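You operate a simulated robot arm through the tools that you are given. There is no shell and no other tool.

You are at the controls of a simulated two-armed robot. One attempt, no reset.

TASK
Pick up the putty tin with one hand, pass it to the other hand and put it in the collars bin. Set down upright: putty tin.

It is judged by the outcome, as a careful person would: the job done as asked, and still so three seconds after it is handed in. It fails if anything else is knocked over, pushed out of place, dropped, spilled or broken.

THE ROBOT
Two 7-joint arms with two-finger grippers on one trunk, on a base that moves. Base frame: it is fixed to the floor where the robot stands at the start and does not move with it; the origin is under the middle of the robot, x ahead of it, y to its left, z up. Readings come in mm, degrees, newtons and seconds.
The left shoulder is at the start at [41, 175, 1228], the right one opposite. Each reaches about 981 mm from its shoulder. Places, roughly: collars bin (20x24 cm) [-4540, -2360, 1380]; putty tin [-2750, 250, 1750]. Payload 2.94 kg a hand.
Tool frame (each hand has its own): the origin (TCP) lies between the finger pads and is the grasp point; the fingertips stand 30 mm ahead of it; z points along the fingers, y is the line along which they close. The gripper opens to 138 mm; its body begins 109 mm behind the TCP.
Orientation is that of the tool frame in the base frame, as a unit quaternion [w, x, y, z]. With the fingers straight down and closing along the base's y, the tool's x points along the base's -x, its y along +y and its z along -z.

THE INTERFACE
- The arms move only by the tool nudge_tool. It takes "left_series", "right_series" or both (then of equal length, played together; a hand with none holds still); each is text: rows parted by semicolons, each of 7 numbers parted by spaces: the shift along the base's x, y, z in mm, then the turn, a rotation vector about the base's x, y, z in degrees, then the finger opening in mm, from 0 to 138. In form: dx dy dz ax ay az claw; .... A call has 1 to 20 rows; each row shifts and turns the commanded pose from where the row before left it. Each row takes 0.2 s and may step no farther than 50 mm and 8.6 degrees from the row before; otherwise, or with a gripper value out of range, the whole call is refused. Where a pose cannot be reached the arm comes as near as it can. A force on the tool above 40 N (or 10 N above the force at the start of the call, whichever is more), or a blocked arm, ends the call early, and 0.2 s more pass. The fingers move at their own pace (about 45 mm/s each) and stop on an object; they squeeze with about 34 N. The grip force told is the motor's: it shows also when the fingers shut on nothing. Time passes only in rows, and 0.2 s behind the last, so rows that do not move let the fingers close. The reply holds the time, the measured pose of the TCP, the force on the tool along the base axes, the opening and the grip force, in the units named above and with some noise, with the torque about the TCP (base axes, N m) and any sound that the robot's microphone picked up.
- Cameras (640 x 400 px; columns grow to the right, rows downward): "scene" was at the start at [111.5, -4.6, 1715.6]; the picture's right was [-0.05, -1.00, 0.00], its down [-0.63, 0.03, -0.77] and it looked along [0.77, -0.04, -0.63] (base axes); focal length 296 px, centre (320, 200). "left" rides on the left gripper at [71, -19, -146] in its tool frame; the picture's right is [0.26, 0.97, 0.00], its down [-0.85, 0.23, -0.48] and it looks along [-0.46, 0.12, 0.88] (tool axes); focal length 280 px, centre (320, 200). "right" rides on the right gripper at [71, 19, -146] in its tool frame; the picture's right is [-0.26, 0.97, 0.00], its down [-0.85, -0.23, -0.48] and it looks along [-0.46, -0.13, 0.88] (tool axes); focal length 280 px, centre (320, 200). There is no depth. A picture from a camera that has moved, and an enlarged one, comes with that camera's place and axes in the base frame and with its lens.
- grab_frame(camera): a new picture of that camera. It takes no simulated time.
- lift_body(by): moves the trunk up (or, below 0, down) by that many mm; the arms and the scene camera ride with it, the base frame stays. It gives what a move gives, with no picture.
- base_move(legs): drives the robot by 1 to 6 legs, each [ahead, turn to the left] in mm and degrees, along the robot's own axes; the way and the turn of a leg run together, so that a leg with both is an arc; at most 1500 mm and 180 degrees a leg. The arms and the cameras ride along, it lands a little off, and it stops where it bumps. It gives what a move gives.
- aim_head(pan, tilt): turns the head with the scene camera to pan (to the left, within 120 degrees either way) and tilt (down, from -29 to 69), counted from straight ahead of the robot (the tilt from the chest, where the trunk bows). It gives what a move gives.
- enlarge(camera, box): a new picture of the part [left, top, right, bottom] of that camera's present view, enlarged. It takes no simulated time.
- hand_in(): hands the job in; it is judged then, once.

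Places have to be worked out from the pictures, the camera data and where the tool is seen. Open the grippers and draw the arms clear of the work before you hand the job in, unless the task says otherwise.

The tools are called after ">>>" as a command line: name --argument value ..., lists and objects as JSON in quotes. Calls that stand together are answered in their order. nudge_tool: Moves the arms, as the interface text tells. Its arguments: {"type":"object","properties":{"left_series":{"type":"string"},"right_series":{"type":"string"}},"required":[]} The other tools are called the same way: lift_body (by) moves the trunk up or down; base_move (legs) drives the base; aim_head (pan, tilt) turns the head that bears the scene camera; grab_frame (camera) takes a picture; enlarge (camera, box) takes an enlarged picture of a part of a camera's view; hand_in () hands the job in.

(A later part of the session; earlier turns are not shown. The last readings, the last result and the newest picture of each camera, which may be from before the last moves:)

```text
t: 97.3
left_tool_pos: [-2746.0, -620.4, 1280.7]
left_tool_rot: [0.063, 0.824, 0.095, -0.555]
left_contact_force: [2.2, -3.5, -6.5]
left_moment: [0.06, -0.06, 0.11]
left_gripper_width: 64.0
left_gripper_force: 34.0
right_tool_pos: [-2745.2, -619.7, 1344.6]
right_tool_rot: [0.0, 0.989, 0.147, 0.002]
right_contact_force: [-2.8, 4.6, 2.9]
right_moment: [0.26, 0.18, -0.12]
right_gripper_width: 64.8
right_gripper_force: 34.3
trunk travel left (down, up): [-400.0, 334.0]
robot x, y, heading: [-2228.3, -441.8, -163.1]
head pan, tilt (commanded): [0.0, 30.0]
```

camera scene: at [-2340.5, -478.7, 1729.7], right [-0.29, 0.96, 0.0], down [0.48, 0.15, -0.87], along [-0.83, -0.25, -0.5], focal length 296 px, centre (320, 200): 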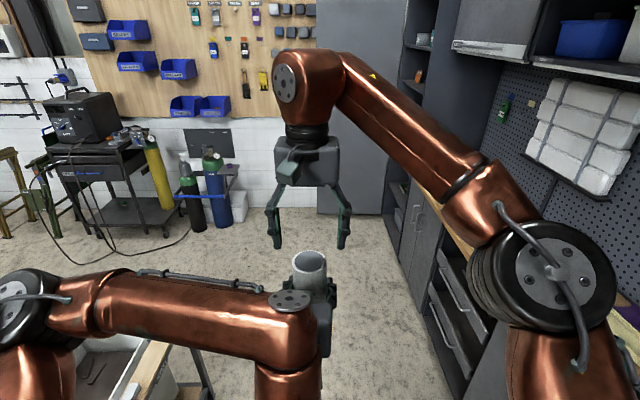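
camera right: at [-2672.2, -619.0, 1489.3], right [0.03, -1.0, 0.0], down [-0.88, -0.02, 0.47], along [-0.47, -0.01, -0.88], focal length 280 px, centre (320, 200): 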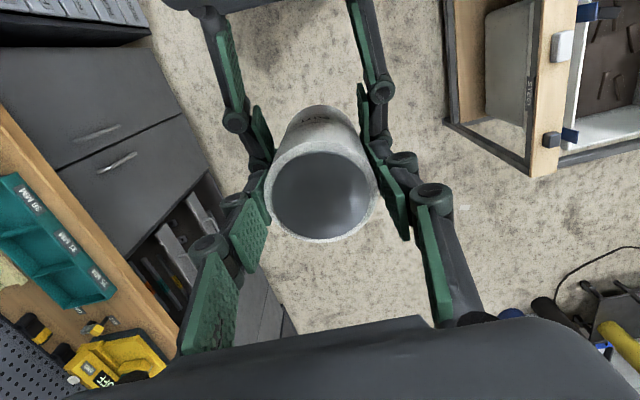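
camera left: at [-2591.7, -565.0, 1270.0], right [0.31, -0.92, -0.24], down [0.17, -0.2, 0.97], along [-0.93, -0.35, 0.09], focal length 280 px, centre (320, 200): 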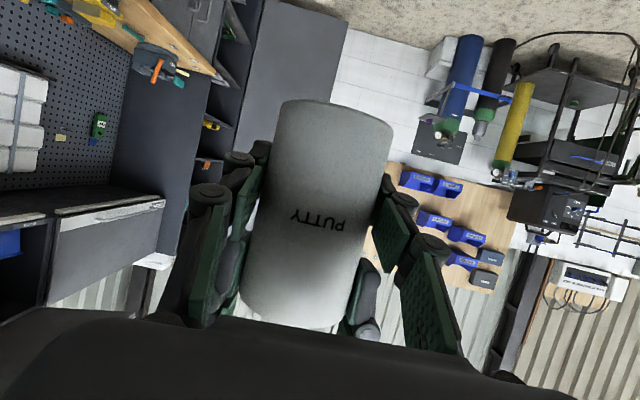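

The tension halved; I shift one more millimetre, then open the left hand to 110 mm so the right hand carries the tin alone.

>>> nudge_tool --right_series "-0.3 1 0 0 0 0 0; 0 0 0 0 0 0 0; 0 0 0 0 0 0 0; 0 0 0 0 0 0 0; 0 0 0 0 0 0 0; 0 0 0 0 0 0 0; 0 0 0 0 0 0 0; 0 0 0 0 0 0 0" --left_series "0 0 0 0 0 0 0; 0 0 0 0 0 0 0; 0 0 0 0 0 0 64; 0 0 0 0 0 0 72; 0 0 0 0 0 0 84; 0 0 0 0 0 0 98; 0 0 0 0 0 0 110; 0 0 0 0 0 0 110"

>>> enlarge --camera "scene" --box '[220, 180, 420, 330]'

>>> grab_frame --camera "right"

>>> grab_frame --camera "left"

```text
t: 99.1
left_tool_pos: [-2744.6, -619.5, 1281.1]
left_tool_rot: [0.063, 0.824, 0.094, -0.556]
left_contact_force: [0.5, 0.4, 0.1]
left_moment: [-0.01, 0.02, -0.03]
left_gripper_width: 109.9
left_gripper_force: 0.0
right_tool_pos: [-2745.7, -619.7, 1344.8]
right_tool_rot: [0.001, 0.989, 0.147, 0.0]
right_contact_force: [0.1, -0.6, 0.1]
right_moment: [-0.04, 0.0, 0.01]
right_gripper_width: 65.2
right_gripper_force: 33.9
trunk travel left (down, up): [-400.0, 334.0]
robot x, y, heading: [-2232.1, -443.7, -163.2]
head pan, tilt (commanded): [0.0, 30.0]
```

```text
2.67 times, centred on (320, 255) of scene
camera zoom: at [-2340.9, -477.6, 1729.7], right [-0.29, 0.96, 0.0], down [0.48, 0.15, -0.87], along [-0.83, -0.25, -0.5], focal length 788 px, centre (320, 53)
```

zoom: 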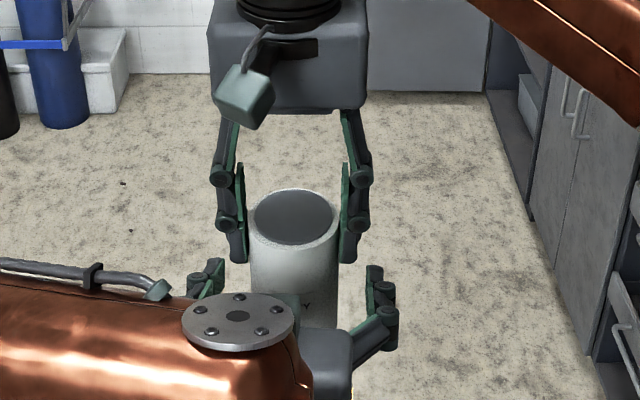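

```text
taken
camera right: at [-2672.4, -617.1, 1489.3], right [0.03, -1.0, 0.0], down [-0.88, -0.03, 0.47], along [-0.47, -0.01, -0.88], focal length 280 px, centre (320, 200)
```

right: 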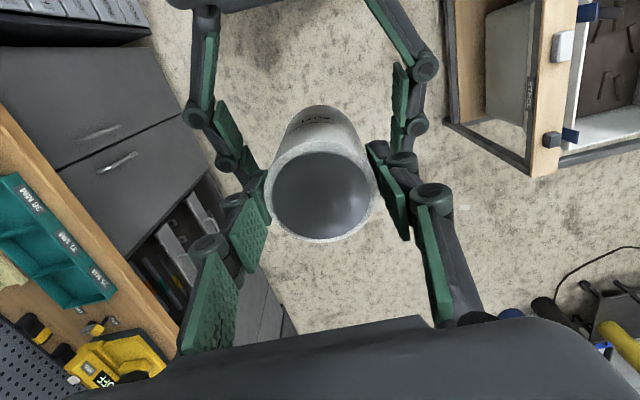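

```text
taken
camera left: at [-2591.7, -564.7, 1270.1], right [0.31, -0.92, -0.24], down [0.17, -0.2, 0.96], along [-0.93, -0.34, 0.1], focal length 280 px, centre (320, 200)
```

left: 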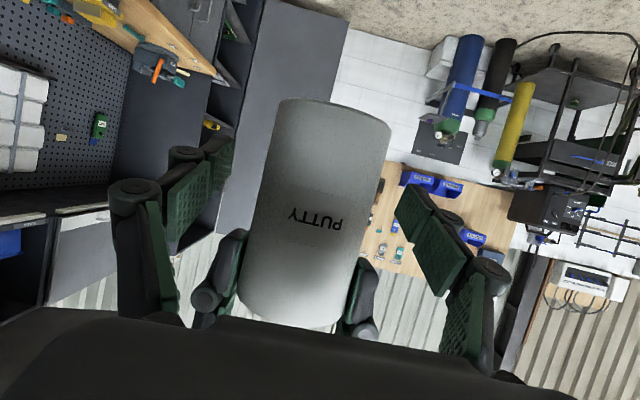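

The left hand has let go and reads no force, and the tin stays put between the right pads; the right hand's weight reading looks low though, so I read again before moving.

>>> nudge_tool --right_series "0 0 0 0 0 0 0; 0 0 0 0 0 0 0; 0 0 0 0 0 0 0"

>>> enlarge --camera "right" --box '[180, 60, 480, 260]'

>>> enlarge --camera "left" --box '[160, 60, 480, 340]'

```text
t: 99.9
left_tool_pos: [-2744.0, -620.6, 1280.8]
left_tool_rot: [0.062, 0.824, 0.094, -0.555]
left_contact_force: [0.9, -0.6, -0.1]
left_moment: [-0.01, -0.01, 0.0]
left_gripper_width: 109.9
left_gripper_force: 0.1
right_tool_pos: [-2745.7, -618.4, 1344.3]
right_tool_rot: [0.001, 0.989, 0.147, 0.001]
right_contact_force: [-1.4, -0.4, 0.0]
right_moment: [0.0, 0.01, 0.0]
right_gripper_width: 65.2
right_gripper_force: 34.3
trunk travel left (down, up): [-400.0, 334.0]
robot x, y, heading: [-2233.1, -445.2, -162.8]
head pan, tilt (commanded): [0.0, 30.0]
```

```text
2.00 times, centred on (330, 160) of right
camera zoom: at [-2672.4, -617.1, 1489.3], right [0.03, -1.0, 0.0], down [-0.88, -0.03, 0.47], along [-0.47, -0.01, -0.88], focal length 561 px, centre (300, 280)
```

zoom: 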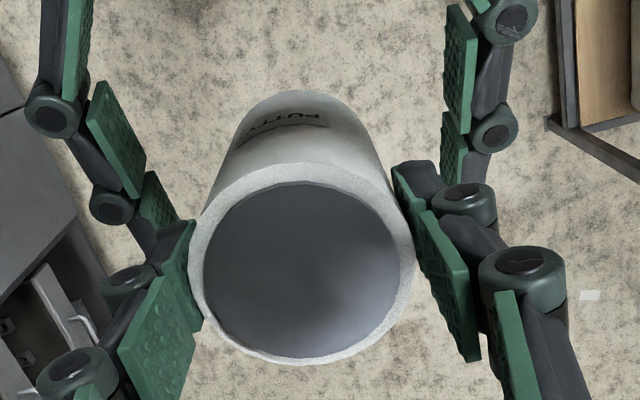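

```text
1.43 times, centred on (320, 200) of left
camera zoom: at [-2591.7, -564.7, 1270.1], right [0.31, -0.92, -0.24], down [0.17, -0.2, 0.96], along [-0.93, -0.34, 0.1], focal length 401 px, centre (320, 200)
```

zoom: 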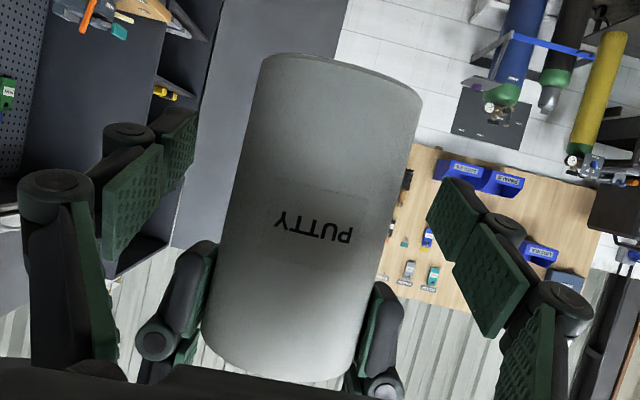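

Readings show no load on either hand, but the pictures show the tin held only by the right pads. I test by raising the right hand 8 mm gently and comparing.

>>> nudge_tool --right_series "0 0 2 0 0 0 0; 0 0 3 0 0 0 0; 0 0 3 0 0 0 0; 0 0 0 0 0 0 0"

>>> enlarge --camera "left" --box '[160, 60, 480, 340]'

>>> enlarge --camera "right" --box '[180, 60, 480, 260]'

```text
t: 100.9
left_tool_pos: [-2744.1, -620.5, 1280.8]
left_tool_rot: [0.063, 0.823, 0.095, -0.556]
left_contact_force: [1.0, 0.4, -0.3]
left_moment: [0.02, 0.02, -0.02]
left_gripper_width: 110.0
left_gripper_force: 0.2
right_tool_pos: [-2745.4, -619.7, 1352.3]
right_tool_rot: [0.001, 0.989, 0.147, 0.001]
right_contact_force: [0.3, 0.7, -4.1]
right_moment: [-0.04, 0.0, -0.01]
right_gripper_width: 65.0
right_gripper_force: 34.0
trunk travel left (down, up): [-400.0, 334.0]
robot x, y, heading: [-2234.0, -443.4, -163.1]
head pan, tilt (commanded): [0.0, 30.0]
```

```text
1.43 times, centred on (320, 200) of left
camera zoom: at [-2591.7, -564.7, 1270.1], right [0.31, -0.92, -0.24], down [0.17, -0.2, 0.97], along [-0.93, -0.34, 0.1], focal length 401 px, centre (320, 200)
```

zoom: 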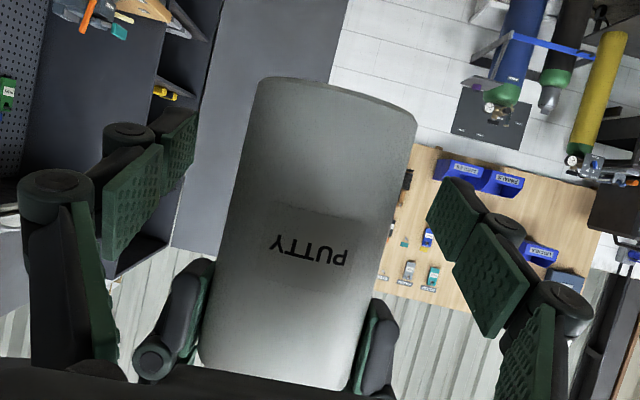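

```text
2.00 times, centred on (330, 160) of right
camera zoom: at [-2672.5, -617.4, 1497.3], right [0.03, -1.0, 0.0], down [-0.88, -0.03, 0.47], along [-0.47, -0.01, -0.88], focal length 561 px, centre (300, 280)
```

zoom: 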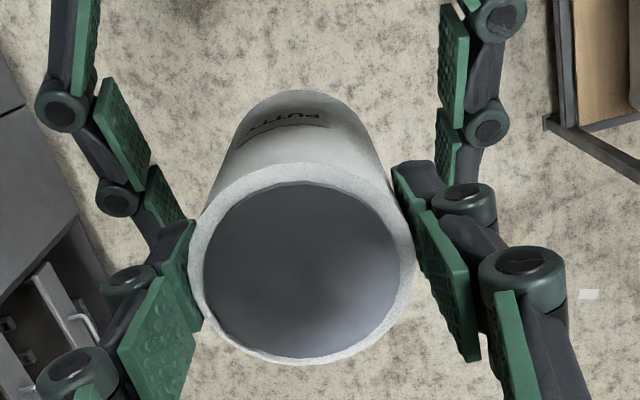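

The tin rises with the right hand (−4.1 N, its weight). I lift it another 82 mm so its bottom clears the left fingers.

>>> nudge_tool --right_series "0 0 4 0 0 0 0; 0 0 8 0 0 0 0; 0 0 12 0 0 0 0; 0 0 14 0 0 0 0; 0 0 14 0 0 0 0; 0 0 14 0 0 0 0; 0 0 10 0 0 0 0; 0 0 6 0 0 0 0; 0 0 0 0 0 0 0"

>>> grab_frame --camera "scene"

>>> grab_frame --camera "left"

```text
t: 102.9
left_tool_pos: [-2744.2, -619.9, 1280.6]
left_tool_rot: [0.063, 0.824, 0.095, -0.555]
left_contact_force: [-0.4, -0.8, 0.0]
left_moment: [-0.01, 0.02, -0.03]
left_gripper_width: 109.8
left_gripper_force: 0.1
right_tool_pos: [-2745.7, -618.4, 1434.2]
right_tool_rot: [0.001, 0.989, 0.147, 0.001]
right_contact_force: [0.2, 1.1, -5.0]
right_moment: [-0.01, 0.02, 0.01]
right_gripper_width: 64.9
right_gripper_force: 33.9
trunk travel left (down, up): [-400.0, 334.0]
robot x, y, heading: [-2233.7, -443.1, -163.2]
head pan, tilt (commanded): [0.0, 30.0]
```

```text
taken
camera scene: at [-2341.1, -477.7, 1729.7], right [-0.29, 0.96, 0.0], down [0.48, 0.15, -0.87], along [-0.83, -0.25, -0.5], focal length 296 px, centre (320, 200)
```

scene: 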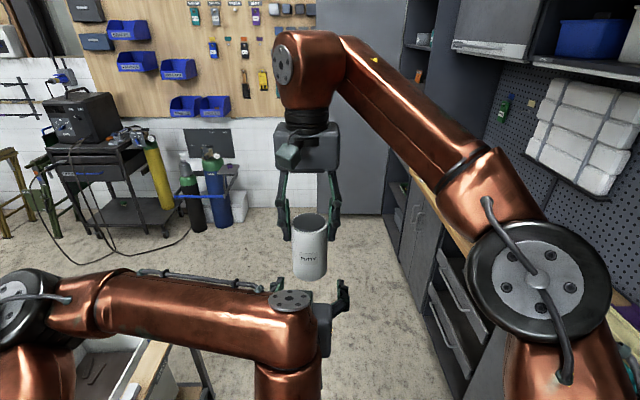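

```text
taken
camera left: at [-2591.9, -564.8, 1270.0], right [0.31, -0.92, -0.24], down [0.17, -0.2, 0.97], along [-0.93, -0.34, 0.1], focal length 280 px, centre (320, 200)
```

left: 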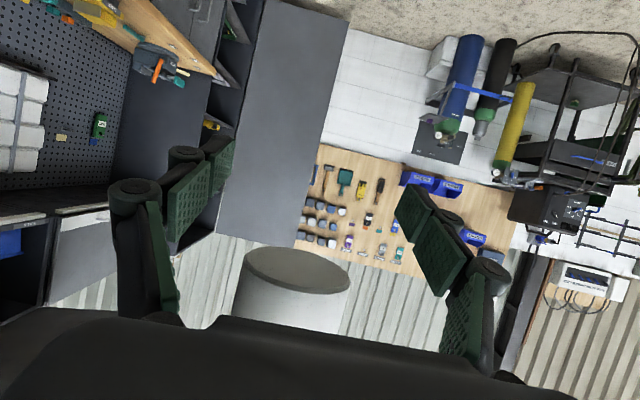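

Hand-over done: the right hand alone holds the tin above the left fingers. I now lower the left hand, move it 250 mm to the left, and fold it back to point down, out of the way.

>>> nudge_tool --left_series "0 0 -15 0 0 0 110; 0 0 -15 0 0 0 110; 12.2 -40.2 0 0 0 0 110; 12.2 -40.2 0 0 0 0 110; 12.2 -40.2 0 0 0 0 110; 12.2 -40.2 0 0 0 0 110; 12.2 -40.2 0 0 0 0 110; 12.2 -40.2 0 0 0 0 100; 12 3.65 -6 1.927 -8.279 0 80; 12 3.65 -6 1.927 -8.279 0 60; 12 3.65 -6 1.927 -8.279 0 60; 12 3.65 -6 1.927 -8.279 0 60; 12 3.65 -6 1.927 -8.279 0 60; 12 3.65 -6 1.927 -8.279 0 60; 12 3.65 -6 1.927 -8.279 0 60; 12 3.65 -6 1.927 -8.279 0 60; 0 0 0 0 0 0 60"

>>> grab_frame --camera "scene"

>>> grab_frame --camera "right"

```text
t: 106.5
left_tool_pos: [-2574.5, -832.3, 1203.4]
left_tool_rot: [-0.001, 0.993, 0.114, 0.0]
left_contact_force: [0.2, 0.2, -0.3]
left_moment: [0.01, -0.01, 0.01]
left_gripper_width: 60.2
left_gripper_force: 0.0
right_tool_pos: [-2744.6, -619.8, 1436.1]
right_tool_rot: [0.001, 0.989, 0.146, 0.0]
right_contact_force: [0.1, 0.3, -5.0]
right_moment: [0.01, 0.0, -0.04]
right_gripper_width: 65.0
right_gripper_force: 34.1
trunk travel left (down, up): [-400.0, 334.0]
robot x, y, heading: [-2235.5, -440.9, -163.0]
head pan, tilt (commanded): [0.0, 30.0]
```

```text
taken
camera scene: at [-2340.2, -477.8, 1729.8], right [-0.29, 0.96, 0.0], down [0.48, 0.15, -0.87], along [-0.83, -0.25, -0.5], focal length 296 px, centre (320, 200)
```

scene: 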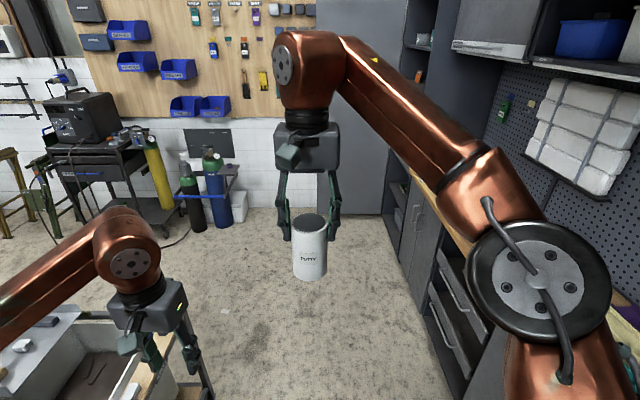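

```text
taken
camera right: at [-2671.8, -617.3, 1579.5], right [0.03, -1.0, 0.0], down [-0.88, -0.03, 0.47], along [-0.47, -0.01, -0.88], focal length 280 px, centre (320, 200)
```

right: 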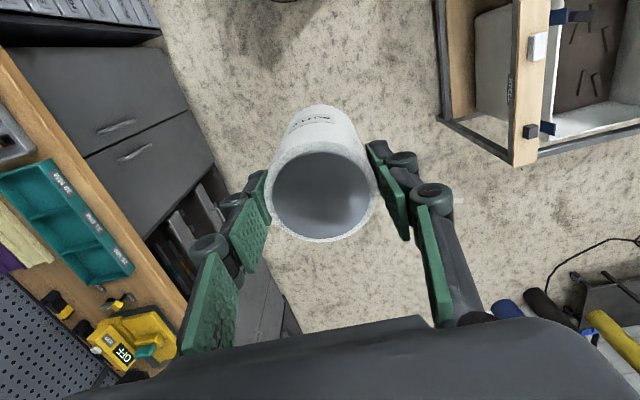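

The tin is steady in the right hand and the left is tucked. I drive 1250 mm straight ahead past the trough cart and then study the pegboard area.

>>> base_move --legs '[[1250, 0]]'

>>> aim_head --pan 40 --tilt 25

>>> grab_frame --camera "scene"

>>> enlarge --camera "scene" --box '[180, 60, 500, 260]'

```text
t: 112.8
left_tool_pos: [-3763.1, -1198.4, 1202.9]
left_tool_rot: [0.0, 0.993, 0.117, 0.001]
left_contact_force: [-0.1, 0.0, 0.8]
left_moment: [0.02, -0.02, -0.01]
left_gripper_width: 60.3
left_gripper_force: 0.0
right_tool_pos: [-3934.2, -985.2, 1434.2]
right_tool_rot: [0.001, 0.989, 0.149, 0.001]
right_contact_force: [-0.4, 0.2, -4.1]
right_moment: [-0.01, 0.0, 0.0]
right_gripper_width: 64.9
right_gripper_force: 33.3
trunk travel left (down, up): [-400.0, 334.0]
robot x, y, heading: [-3418.0, -806.7, -162.9]
head pan, tilt (commanded): [0.0, 30.0]
```

```text
t: 113.8
left_tool_pos: [-3761.8, -1198.2, 1201.6]
left_tool_rot: [-0.001, 0.993, 0.117, 0.0]
left_contact_force: [1.0, 1.1, 0.5]
left_moment: [-0.03, 0.03, 0.0]
left_gripper_width: 60.2
left_gripper_force: 0.1
right_tool_pos: [-3932.7, -985.9, 1434.0]
right_tool_rot: [0.0, 0.989, 0.148, 0.001]
right_contact_force: [0.3, -0.4, -3.9]
right_moment: [-0.04, 0.01, 0.04]
right_gripper_width: 64.8
right_gripper_force: 33.8
trunk travel left (down, up): [-400.0, 334.0]
robot x, y, heading: [-3419.5, -807.9, -162.6]
head pan, tilt (commanded): [40.0, 25.0]
```

```text
taken
camera scene: at [-3492.6, -892.5, 1737.6], right [-0.84, 0.54, 0.0], down [0.23, 0.36, -0.91], along [-0.49, -0.76, -0.42], focal length 296 px, centre (320, 200)
```

scene: 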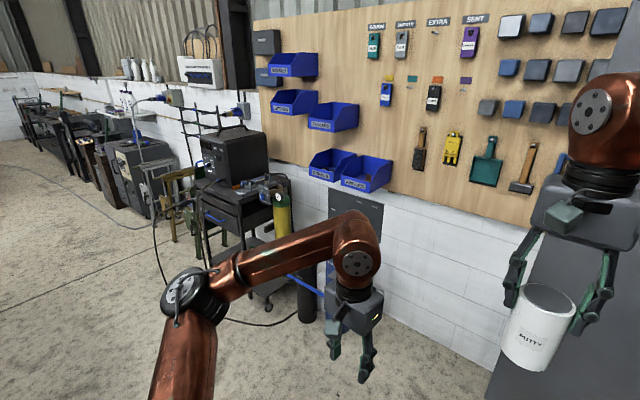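

```text
2.00 times, centred on (340, 160) of scene
camera zoom: at [-3492.6, -892.5, 1737.6], right [-0.84, 0.54, 0.0], down [0.23, 0.36, -0.91], along [-0.49, -0.76, -0.42], focal length 591 px, centre (280, 280)
```

zoom: 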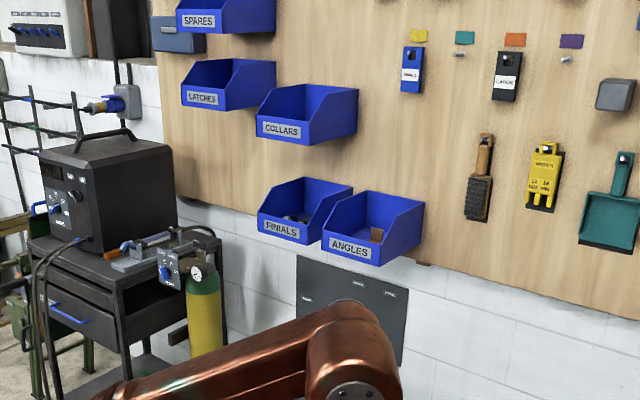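

The COLLARS bin (about 200 mm wide, 240 deep, front lip lower) sits near [-4530, -2360], floor about z 1360, with free board above it. I check the floor and the gas cylinders on the way there.

>>> aim_head --pan 62 --tilt 35

>>> grab_frame --camera "scene"

>>> aim_head --pan 15 --tilt 35

>>> grab_frame --camera "scene"

>>> grab_frame --camera "left"

```text
t: 114.7
left_tool_pos: [-3762.1, -1198.2, 1201.6]
left_tool_rot: [-0.001, 0.993, 0.117, 0.001]
left_contact_force: [0.5, 0.1, 0.3]
left_moment: [0.03, 0.01, -0.02]
left_gripper_width: 59.8
left_gripper_force: 0.0
right_tool_pos: [-3932.0, -984.8, 1434.6]
right_tool_rot: [0.001, 0.989, 0.149, 0.002]
right_contact_force: [-0.1, -0.4, -4.8]
right_moment: [0.0, -0.02, 0.03]
right_gripper_width: 65.1
right_gripper_force: 34.0
trunk travel left (down, up): [-400.0, 334.0]
robot x, y, heading: [-3419.1, -806.7, -162.8]
head pan, tilt (commanded): [62.0, 35.0]
```

```text
taken
camera scene: at [-3459.2, -901.6, 1721.9], right [-0.98, 0.19, 0.0], down [0.11, 0.56, -0.82], along [-0.15, -0.8, -0.57], focal length 296 px, centre (320, 200)
```

scene: 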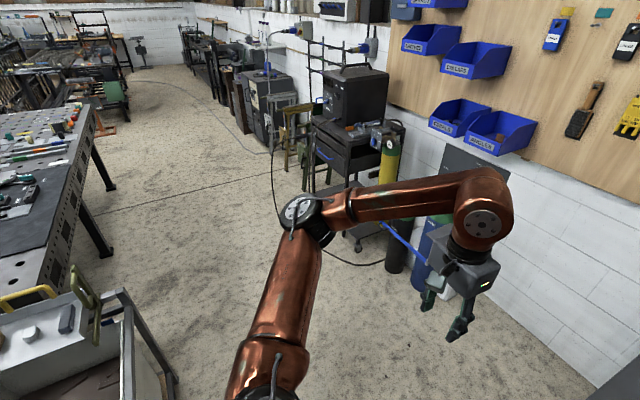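

```text
t: 115.8
left_tool_pos: [-3761.4, -1197.8, 1202.1]
left_tool_rot: [-0.001, 0.993, 0.117, 0.001]
left_contact_force: [0.7, 0.2, -0.9]
left_moment: [0.01, 0.01, -0.01]
left_gripper_width: 60.1
left_gripper_force: 0.0
right_tool_pos: [-3933.1, -985.7, 1434.5]
right_tool_rot: [0.001, 0.989, 0.149, 0.001]
right_contact_force: [0.2, -0.3, -5.2]
right_moment: [0.03, -0.01, -0.01]
right_gripper_width: 65.1
right_gripper_force: 34.3
trunk travel left (down, up): [-400.0, 334.0]
robot x, y, heading: [-3415.4, -812.5, -162.9]
head pan, tilt (commanded): [15.0, 35.0]
```

```text
taken
camera scene: at [-3517.0, -862.1, 1721.9], right [-0.53, 0.85, 0.0], down [0.49, 0.31, -0.82], along [-0.69, -0.44, -0.57], focal length 296 px, centre (320, 200)
```

scene: 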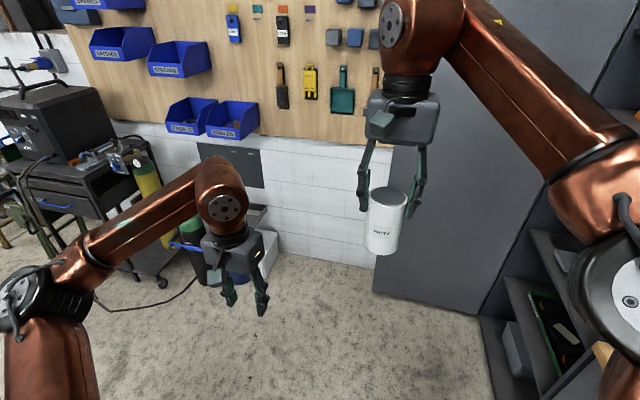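

```text
taken
camera left: at [-3697.8, -1162.5, 1349.2], right [0.48, -0.88, 0.0], down [-0.77, -0.42, 0.47], along [-0.42, -0.23, -0.88], focal length 280 px, centre (320, 200)
```

left: 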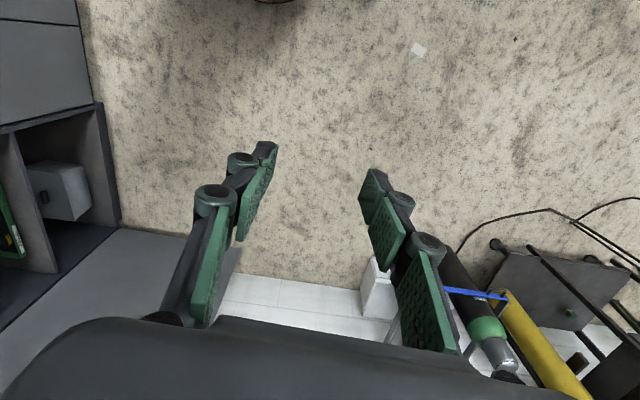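

Floor and obstacles: cylinders stand just below the lower bins, a cable and the welder cart lie left of the bin's axis, so I'll park to the right of the axis and face the bin obliquely. First I raise the trunk 330 mm so both hands pass above the welder (top ≈1320).

>>> lift_body --by 330

>>> grab_frame --camera "right"

```text
t: 119.1
left_tool_pos: [-3762.6, -1199.6, 1532.2]
left_tool_rot: [-0.002, 0.993, 0.117, 0.001]
left_contact_force: [-0.4, -0.1, 0.2]
left_moment: [0.0, -0.03, 0.02]
left_gripper_width: 60.2
left_gripper_force: 0.1
right_tool_pos: [-3933.1, -985.3, 1763.4]
right_tool_rot: [0.0, 0.989, 0.149, 0.001]
right_contact_force: [-0.5, 0.2, -3.8]
right_moment: [-0.03, 0.01, -0.03]
right_gripper_width: 64.9
right_gripper_force: 34.2
trunk travel left (down, up): [-730.0, 4.0]
robot x, y, heading: [-3422.6, -804.4, -163.1]
head pan, tilt (commanded): [15.0, 35.0]
```

```text
taken
camera right: at [-3860.0, -983.1, 1909.1], right [0.03, -1.0, 0.0], down [-0.88, -0.03, 0.47], along [-0.47, -0.02, -0.88], focal length 280 px, centre (320, 200)
```

right: 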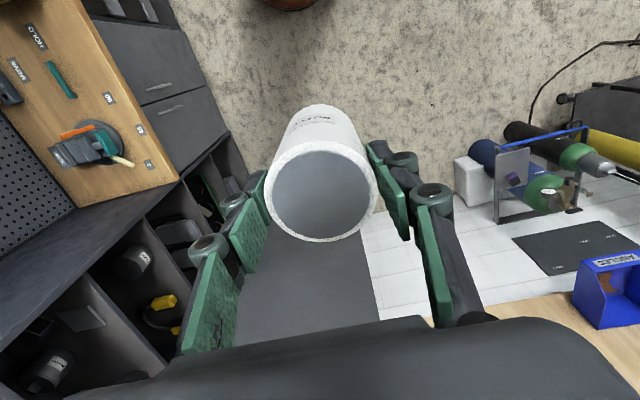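

The tin is still firm at z 1764. I turn 49° left, drive 1000 mm toward the spot in front of the bin, then turn part-way back and look.

>>> base_move --legs '[[0, 49], [1000, 0]]'

>>> aim_head --pan -25 --tilt 35

>>> grab_frame --camera "scene"

>>> aim_head --pan 10 --tilt 55

>>> grab_frame --camera "scene"

```text
t: 126.5
left_tool_pos: [-3738.4, -2230.0, 1533.2]
left_tool_rot: [-0.001, 0.853, 0.522, 0.0]
left_contact_force: [0.4, 0.0, -0.7]
left_moment: [-0.02, -0.02, 0.0]
left_gripper_width: 59.9
left_gripper_force: 0.1
right_tool_pos: [-4012.0, -2221.6, 1764.5]
right_tool_rot: [0.0, 0.836, 0.549, 0.0]
right_contact_force: [0.4, 1.2, -3.5]
right_moment: [0.01, 0.0, 0.0]
right_gripper_width: 64.9
right_gripper_force: 34.1
trunk travel left (down, up): [-730.0, 4.0]
robot x, y, heading: [-3815.3, -1718.5, -113.3]
head pan, tilt (commanded): [15.0, 35.0]
```

```text
t: 127.5
left_tool_pos: [-3738.9, -2229.4, 1533.5]
left_tool_rot: [-0.001, 0.853, 0.521, -0.001]
left_contact_force: [0.3, -0.3, 0.0]
left_moment: [-0.04, -0.02, 0.01]
left_gripper_width: 60.1
left_gripper_force: 0.0
right_tool_pos: [-4011.3, -2221.3, 1765.2]
right_tool_rot: [0.002, 0.836, 0.549, 0.0]
right_contact_force: [-1.1, 1.0, -4.4]
right_moment: [-0.02, -0.01, 0.02]
right_gripper_width: 64.9
right_gripper_force: 33.8
trunk travel left (down, up): [-730.0, 4.0]
robot x, y, heading: [-3816.7, -1714.3, -113.3]
head pan, tilt (commanded): [-25.0, 35.0]
```

```text
taken
camera scene: at [-3870.0, -1756.3, 2051.5], right [-0.66, 0.75, 0.0], down [0.43, 0.38, -0.82], along [-0.61, -0.54, -0.57], focal length 296 px, centre (320, 200)
```

scene: 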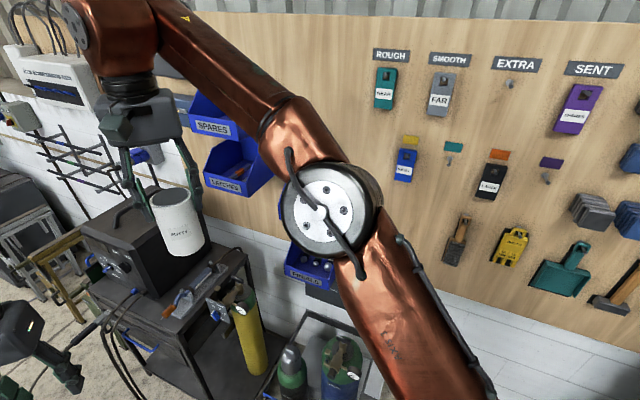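

```text
t: 128.5
left_tool_pos: [-3739.1, -2230.2, 1532.9]
left_tool_rot: [0.0, 0.853, 0.522, 0.0]
left_contact_force: [0.7, 0.2, -0.4]
left_moment: [-0.02, -0.01, 0.01]
left_gripper_width: 60.2
left_gripper_force: 0.1
right_tool_pos: [-4012.7, -2222.8, 1764.5]
right_tool_rot: [-0.001, 0.836, 0.549, 0.001]
right_contact_force: [-0.1, 0.4, -4.2]
right_moment: [-0.01, -0.06, -0.01]
right_gripper_width: 64.9
right_gripper_force: 33.5
trunk travel left (down, up): [-730.0, 4.0]
robot x, y, heading: [-3812.7, -1716.9, -113.3]
head pan, tilt (commanded): [10.0, 55.0]
```

```text
taken
camera scene: at [-3821.3, -1768.4, 2023.3], right [-0.97, 0.23, 0.0], down [0.19, 0.8, -0.57], along [-0.13, -0.56, -0.82], focal length 296 px, centre (320, 200)
```

scene: 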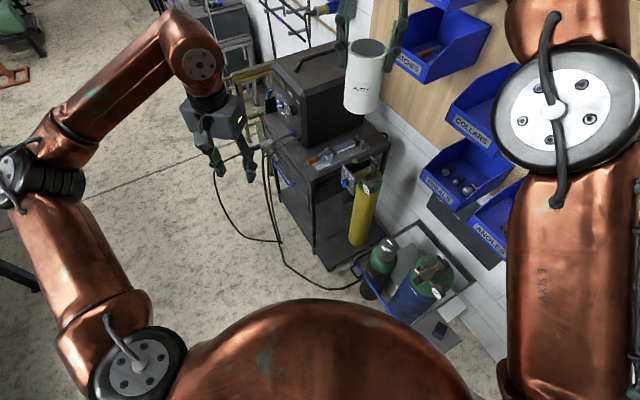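

From here the bin and the cylinders below it are visible, and about 460 mm will remain between my centre and the cylinders. I drive the last 310 mm and turn 30° right to face the bin obliquely.

>>> base_move --legs '[[310, 0], [0, -30]]'

>>> aim_head --pan 0 --tilt 40

>>> grab_frame --camera "scene"

>>> grab_frame --camera "right"

>>> grab_frame --camera "left"

```text
t: 132.1
left_tool_pos: [-4131.3, -2484.5, 1532.7]
left_tool_rot: [-0.002, 0.959, 0.282, 0.0]
left_contact_force: [0.2, 0.2, -0.8]
left_moment: [0.01, -0.03, 0.02]
left_gripper_width: 59.8
left_gripper_force: 0.0
right_tool_pos: [-4364.6, -2340.0, 1763.1]
right_tool_rot: [0.0, 0.95, 0.311, 0.001]
right_contact_force: [-0.9, -1.2, -4.8]
right_moment: [0.04, -0.05, -0.02]
right_gripper_width: 65.1
right_gripper_force: 33.7
trunk travel left (down, up): [-730.0, 4.0]
robot x, y, heading: [-3936.6, -2000.0, -143.5]
head pan, tilt (commanded): [10.0, 55.0]
```

```text
t: 132.9
left_tool_pos: [-4133.3, -2483.4, 1533.3]
left_tool_rot: [-0.001, 0.96, 0.281, 0.0]
left_contact_force: [0.6, 0.0, 0.1]
left_moment: [0.02, 0.0, 0.0]
left_gripper_width: 59.8
left_gripper_force: 0.3
right_tool_pos: [-4362.6, -2337.3, 1763.7]
right_tool_rot: [0.0, 0.95, 0.311, 0.001]
right_contact_force: [-0.1, -1.2, -4.1]
right_moment: [-0.01, 0.02, -0.03]
right_gripper_width: 65.1
right_gripper_force: 34.3
trunk travel left (down, up): [-730.0, 4.0]
robot x, y, heading: [-3935.5, -1999.9, -143.5]
head pan, tilt (commanded): [0.0, 40.0]
```

```text
taken
camera scene: at [-3988.8, -2040.5, 2043.9], right [-0.59, 0.81, 0.0], down [0.52, 0.38, -0.77], along [-0.62, -0.45, -0.64], focal length 296 px, centre (320, 200)
```

scene: 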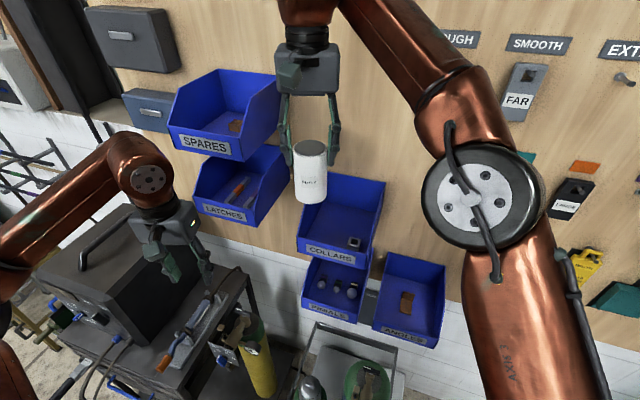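

```text
taken
camera right: at [-4295.4, -2312.0, 1908.9], right [0.36, -0.93, 0.0], down [-0.82, -0.32, 0.47], along [-0.44, -0.17, -0.88], focal length 280 px, centre (320, 200)
```

right: 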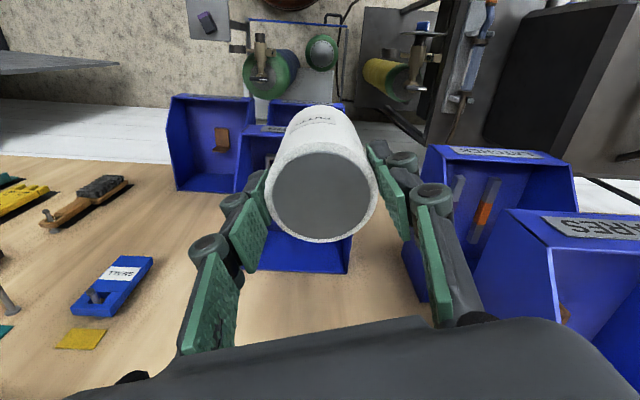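

```text
taken
camera left: at [-4082.9, -2428.2, 1679.1], right [0.74, -0.67, 0.0], down [-0.59, -0.65, 0.47], along [-0.32, -0.35, -0.88], focal length 280 px, centre (320, 200)
```

left: 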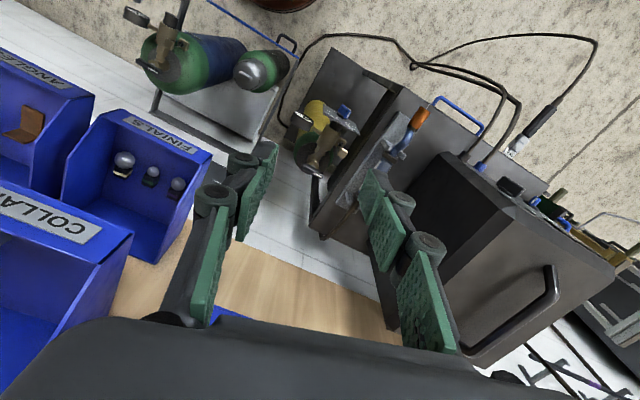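

The bin is right ahead: open top, one small collar visible at its front right. I enlarge the scene view to measure the bin's corners and see its free floor area.

>>> enlarge --camera "scene" --box '[260, 150, 420, 280]'

>>> enlarge --camera "right" --box '[150, 80, 410, 290]'

```text
3.08 times, centred on (340, 215) of scene
camera zoom: at [-3988.8, -2040.5, 2043.9], right [-0.59, 0.81, 0.0], down [0.52, 0.38, -0.77], along [-0.62, -0.45, -0.64], focal length 910 px, centre (258, 154)
```

zoom: 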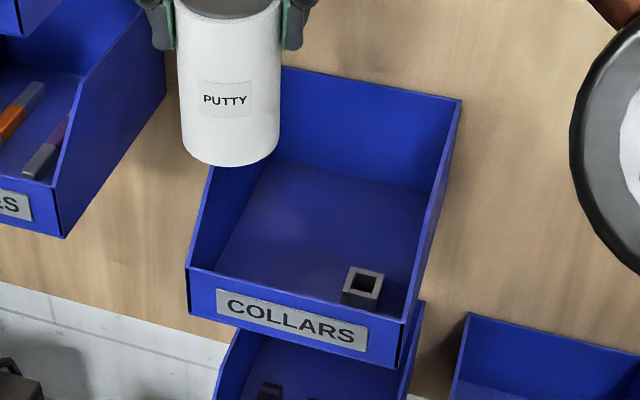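

```text
1.90 times, centred on (280, 185) of right
camera zoom: at [-4295.4, -2312.0, 1908.9], right [0.36, -0.93, 0.0], down [-0.82, -0.32, 0.47], along [-0.44, -0.17, -0.88], focal length 534 px, centre (396, 229)
```

zoom: 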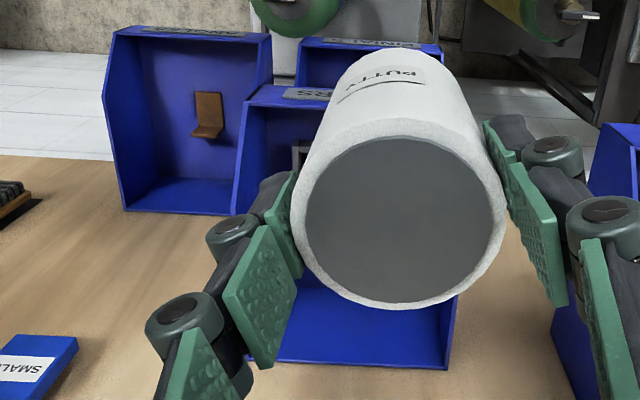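

The bin's centre works out at about [-4544, -2374], floor z≈1375, front lip ≈1435, back ≈1510, with one collar in the front right corner; I'll set the tin at about [-4551, -2385]. To bring the right shoulder nearer without moving the base toward the cylinders, I turn 20° left in place.

>>> base_move --legs '[[0, 20]]'

>>> aim_head --pan -22 --tilt 42

>>> grab_frame --camera "scene"

>>> grab_frame --camera "right"

```text
t: 134.3
left_tool_pos: [-3959.5, -2519.3, 1533.6]
left_tool_rot: [-0.002, 0.898, 0.441, 0.0]
left_contact_force: [-0.1, -0.1, 0.3]
left_moment: [-0.01, -0.02, 0.05]
left_gripper_width: 60.3
left_gripper_force: 0.1
right_tool_pos: [-4226.2, -2461.0, 1764.1]
right_tool_rot: [0.0, 0.883, 0.469, 0.001]
right_contact_force: [-0.8, 0.5, -4.5]
right_moment: [-0.02, -0.05, 0.03]
right_gripper_width: 64.7
right_gripper_force: 33.8
trunk travel left (down, up): [-730.0, 4.0]
robot x, y, heading: [-3938.1, -1995.1, -124.0]
head pan, tilt (commanded): [0.0, 40.0]
```

```text
t: 135.2
left_tool_pos: [-3957.9, -2520.6, 1533.2]
left_tool_rot: [-0.002, 0.898, 0.441, 0.0]
left_contact_force: [-0.6, 0.1, 0.2]
left_moment: [-0.02, -0.01, 0.0]
left_gripper_width: 60.1
left_gripper_force: 0.0
right_tool_pos: [-4224.3, -2461.7, 1763.5]
right_tool_rot: [0.001, 0.883, 0.469, 0.001]
right_contact_force: [0.7, -0.1, -4.7]
right_moment: [0.0, 0.04, -0.01]
right_gripper_width: 64.9
right_gripper_force: 34.1
trunk travel left (down, up): [-730.0, 4.0]
robot x, y, heading: [-3940.9, -2003.3, -123.9]
head pan, tilt (commanded): [-22.0, 42.0]
```

```text
taken
camera scene: at [-3992.9, -2032.4, 2041.0], right [-0.56, 0.83, 0.0], down [0.55, 0.38, -0.74], along [-0.62, -0.42, -0.67], focal length 296 px, centre (320, 200)
```

scene: 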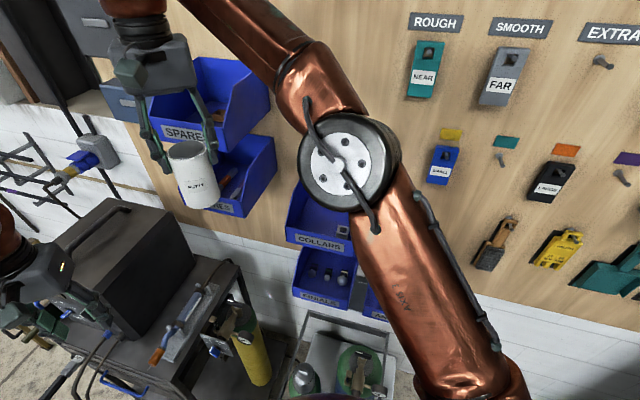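

```text
taken
camera right: at [-4168.6, -2414.4, 1909.3], right [0.65, -0.76, 0.0], down [-0.67, -0.58, 0.47], along [-0.36, -0.31, -0.88], focal length 280 px, centre (320, 200)
```

right: 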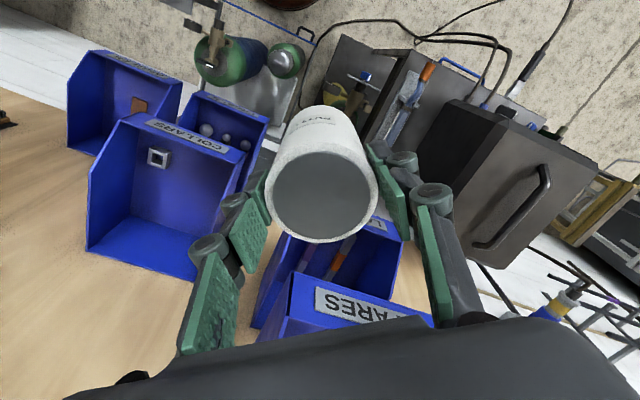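

The right camera now looks straight into the COLLARS bin: empty apart from one collar near the label. I enlarge it to fix the bin's corners precisely.

>>> enlarge --camera "right" --box '[70, 90, 310, 290]'

```text
2.00 times, centred on (190, 190) of right
camera zoom: at [-4168.6, -2414.4, 1909.3], right [0.65, -0.76, 0.0], down [-0.67, -0.58, 0.47], along [-0.36, -0.31, -0.88], focal length 561 px, centre (580, 220)
```

zoom: 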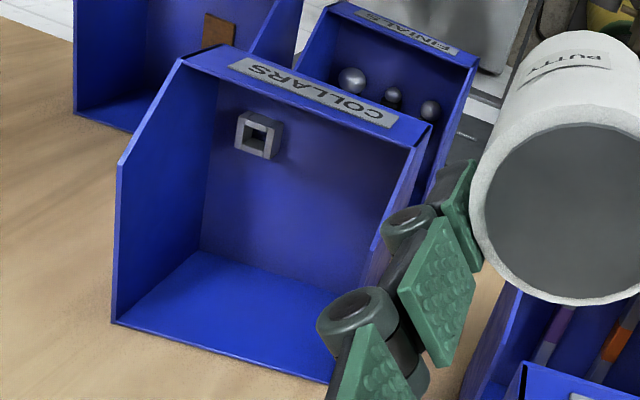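

Both views agree: bin centre ≈ [-4550, -2366], lip 1435, floor ≈1376. I route the tin parallel to the wall first (away from the SPARES/LATCHES bins), moving it 183 mm to the right at the present height.

>>> nudge_tool --right_series "-3.1 9.5 0 0 0 0 0; -6.2 19 0 0 0 0 0; -9.3 28.5 0 0 0 0 0; -9.3 28.5 0 0 0 0 0; -9.3 28.5 0 0 0 0 0; -9.3 28.5 0 0 0 0 0; -6.2 19 0 0 0 0 0; -4 12.4 0 0 0 0 0; 0 0 0 0 0 0 0"

>>> grab_frame --camera "scene"

>>> grab_frame --camera "right"

```text
t: 137.2
left_tool_pos: [-3957.6, -2519.8, 1533.2]
left_tool_rot: [-0.001, 0.898, 0.441, 0.0]
left_contact_force: [0.2, 0.3, 0.3]
left_moment: [-0.01, 0.02, -0.01]
left_gripper_width: 60.0
left_gripper_force: 0.1
right_tool_pos: [-4281.7, -2287.3, 1765.6]
right_tool_rot: [0.0, 0.883, 0.47, 0.001]
right_contact_force: [0.0, 0.9, -4.3]
right_moment: [0.0, -0.02, 0.0]
right_gripper_width: 65.0
right_gripper_force: 34.3
trunk travel left (down, up): [-730.0, 4.0]
robot x, y, heading: [-3938.4, -1999.8, -124.0]
head pan, tilt (commanded): [-22.0, 42.0]
```

```text
taken
camera scene: at [-3994.0, -2031.8, 2041.0], right [-0.56, 0.83, 0.0], down [0.55, 0.38, -0.74], along [-0.62, -0.42, -0.67], focal length 296 px, centre (320, 200)
```

scene: 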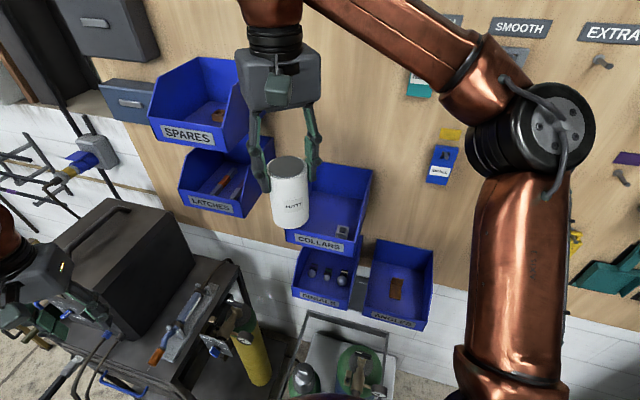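

```text
taken
camera right: at [-4226.1, -2239.5, 1910.3], right [0.65, -0.76, 0.0], down [-0.67, -0.57, 0.47], along [-0.36, -0.31, -0.88], focal length 280 px, centre (320, 200)
```

right: 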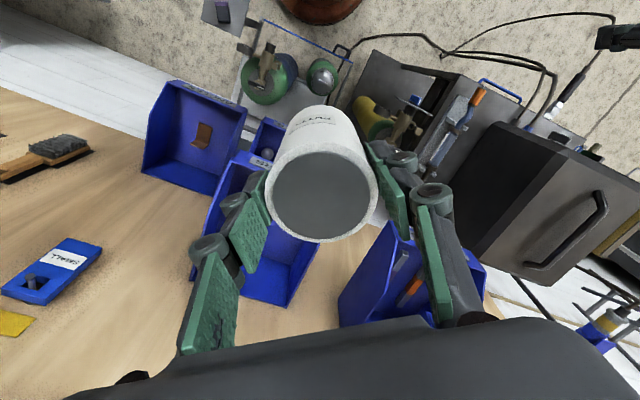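

The view is clear. I lower the tin in front of the bin to TCP z≈1570 (tin bottom ≈1464, about 30 mm above the bin's lip).

>>> nudge_tool --right_series "0 0 -6 0 0 0 0; 0 0 -12 0 0 0 0; 0 0 -20 0 0 0 0; 0 0 -25 0 0 0 0; 0 0 -25 0 0 0 0; 0 0 -25 0 0 0 0; 0 0 -25 0 0 0 0; 0 0 -25 0 0 0 0; 0 0 -18 0 0 0 0; 0 0 -10 0 0 0 0; 0 0 -4 0 0 0 0; 0 0 0 0 0 0 0"

>>> grab_frame --camera "scene"

>>> grab_frame --camera "right"

```text
t: 139.8
left_tool_pos: [-3957.7, -2518.8, 1533.0]
left_tool_rot: [-0.001, 0.898, 0.441, 0.001]
left_contact_force: [0.0, 0.5, 0.6]
left_moment: [0.02, -0.04, 0.0]
left_gripper_width: 60.0
left_gripper_force: 0.1
right_tool_pos: [-4281.9, -2288.4, 1569.6]
right_tool_rot: [0.001, 0.883, 0.469, 0.0]
right_contact_force: [0.3, 1.0, -4.6]
right_moment: [0.0, -0.02, -0.01]
right_gripper_width: 65.0
right_gripper_force: 34.1
trunk travel left (down, up): [-730.0, 4.0]
robot x, y, heading: [-3937.5, -2001.5, -123.8]
head pan, tilt (commanded): [-22.0, 42.0]
```

```text
taken
camera scene: at [-3994.1, -2031.6, 2041.0], right [-0.56, 0.83, 0.0], down [0.55, 0.38, -0.74], along [-0.62, -0.42, -0.67], focal length 296 px, centre (320, 200)
```

scene: 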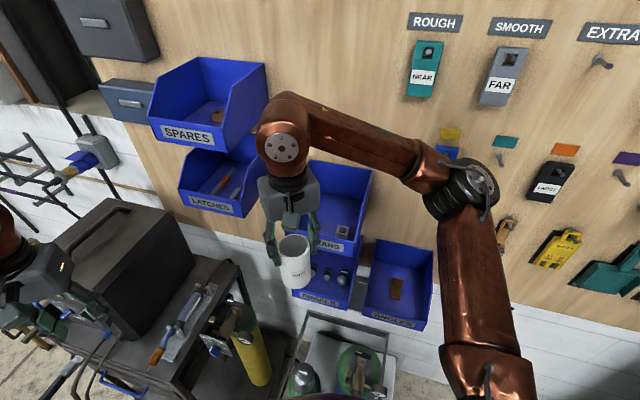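

```text
taken
camera right: at [-4226.2, -2240.0, 1714.3], right [0.65, -0.76, 0.0], down [-0.67, -0.57, 0.47], along [-0.36, -0.31, -0.88], focal length 280 px, centre (320, 200)
```

right: 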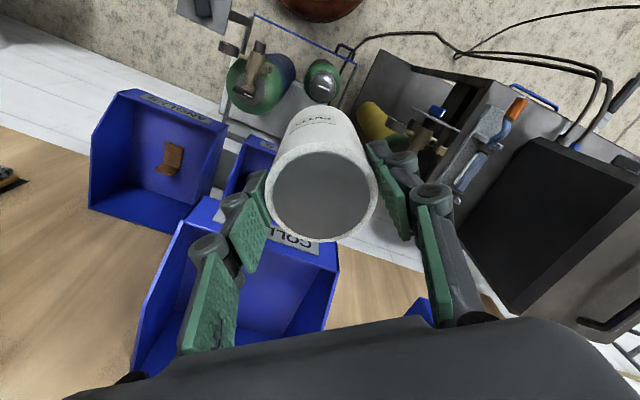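

The tin hangs in front of the bin just above lip height, clear of the other bins. I advance 150 mm toward the wall and check the clearance over the lip.

>>> nudge_tool --right_series "-7.6 -2.5 0 0 0 0 0; -15.2 -4.9 0 0 0 0 0; -23.8 -7.7 0 0 0 0 0; -23.8 -7.7 0 0 0 0 0; -23.8 -7.7 0 0 0 0 0; -23.8 -7.7 0 0 0 0 0; -15.2 -4.9 0 0 0 0 0; -9.5 -3.1 0 0 0 0 0; 0 0 0 0 0 0 0"

>>> grab_frame --camera "scene"

>>> grab_frame --camera "right"

```text
t: 141.8
left_tool_pos: [-3957.9, -2519.9, 1533.1]
left_tool_rot: [-0.001, 0.898, 0.441, -0.001]
left_contact_force: [0.8, 0.3, 0.8]
left_moment: [0.0, 0.02, 0.0]
left_gripper_width: 60.1
left_gripper_force: 0.1
right_tool_pos: [-4425.2, -2333.4, 1570.7]
right_tool_rot: [0.001, 0.883, 0.469, 0.001]
right_contact_force: [0.2, -0.1, -5.4]
right_moment: [0.03, -0.04, 0.01]
right_gripper_width: 65.0
right_gripper_force: 34.5
trunk travel left (down, up): [-730.0, 4.0]
robot x, y, heading: [-3936.6, -2000.8, -123.8]
head pan, tilt (commanded): [-22.0, 42.0]
```

```text
taken
camera scene: at [-3994.5, -2031.7, 2041.0], right [-0.56, 0.83, 0.0], down [0.55, 0.38, -0.74], along [-0.62, -0.42, -0.67], focal length 296 px, centre (320, 200)
```

scene: 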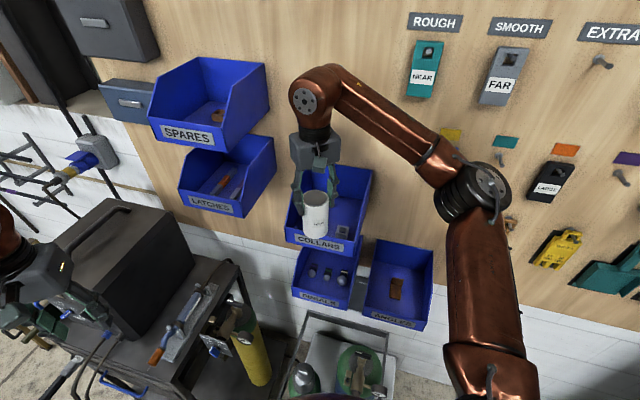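

```text
taken
camera right: at [-4369.5, -2286.0, 1714.7], right [0.65, -0.76, 0.0], down [-0.67, -0.57, 0.47], along [-0.36, -0.31, -0.88], focal length 280 px, centre (320, 200)
```

right: 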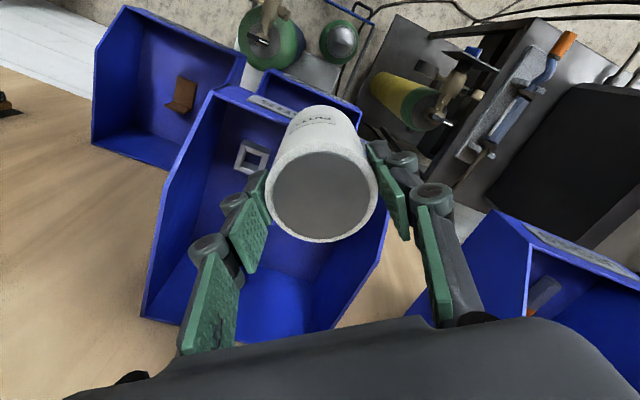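

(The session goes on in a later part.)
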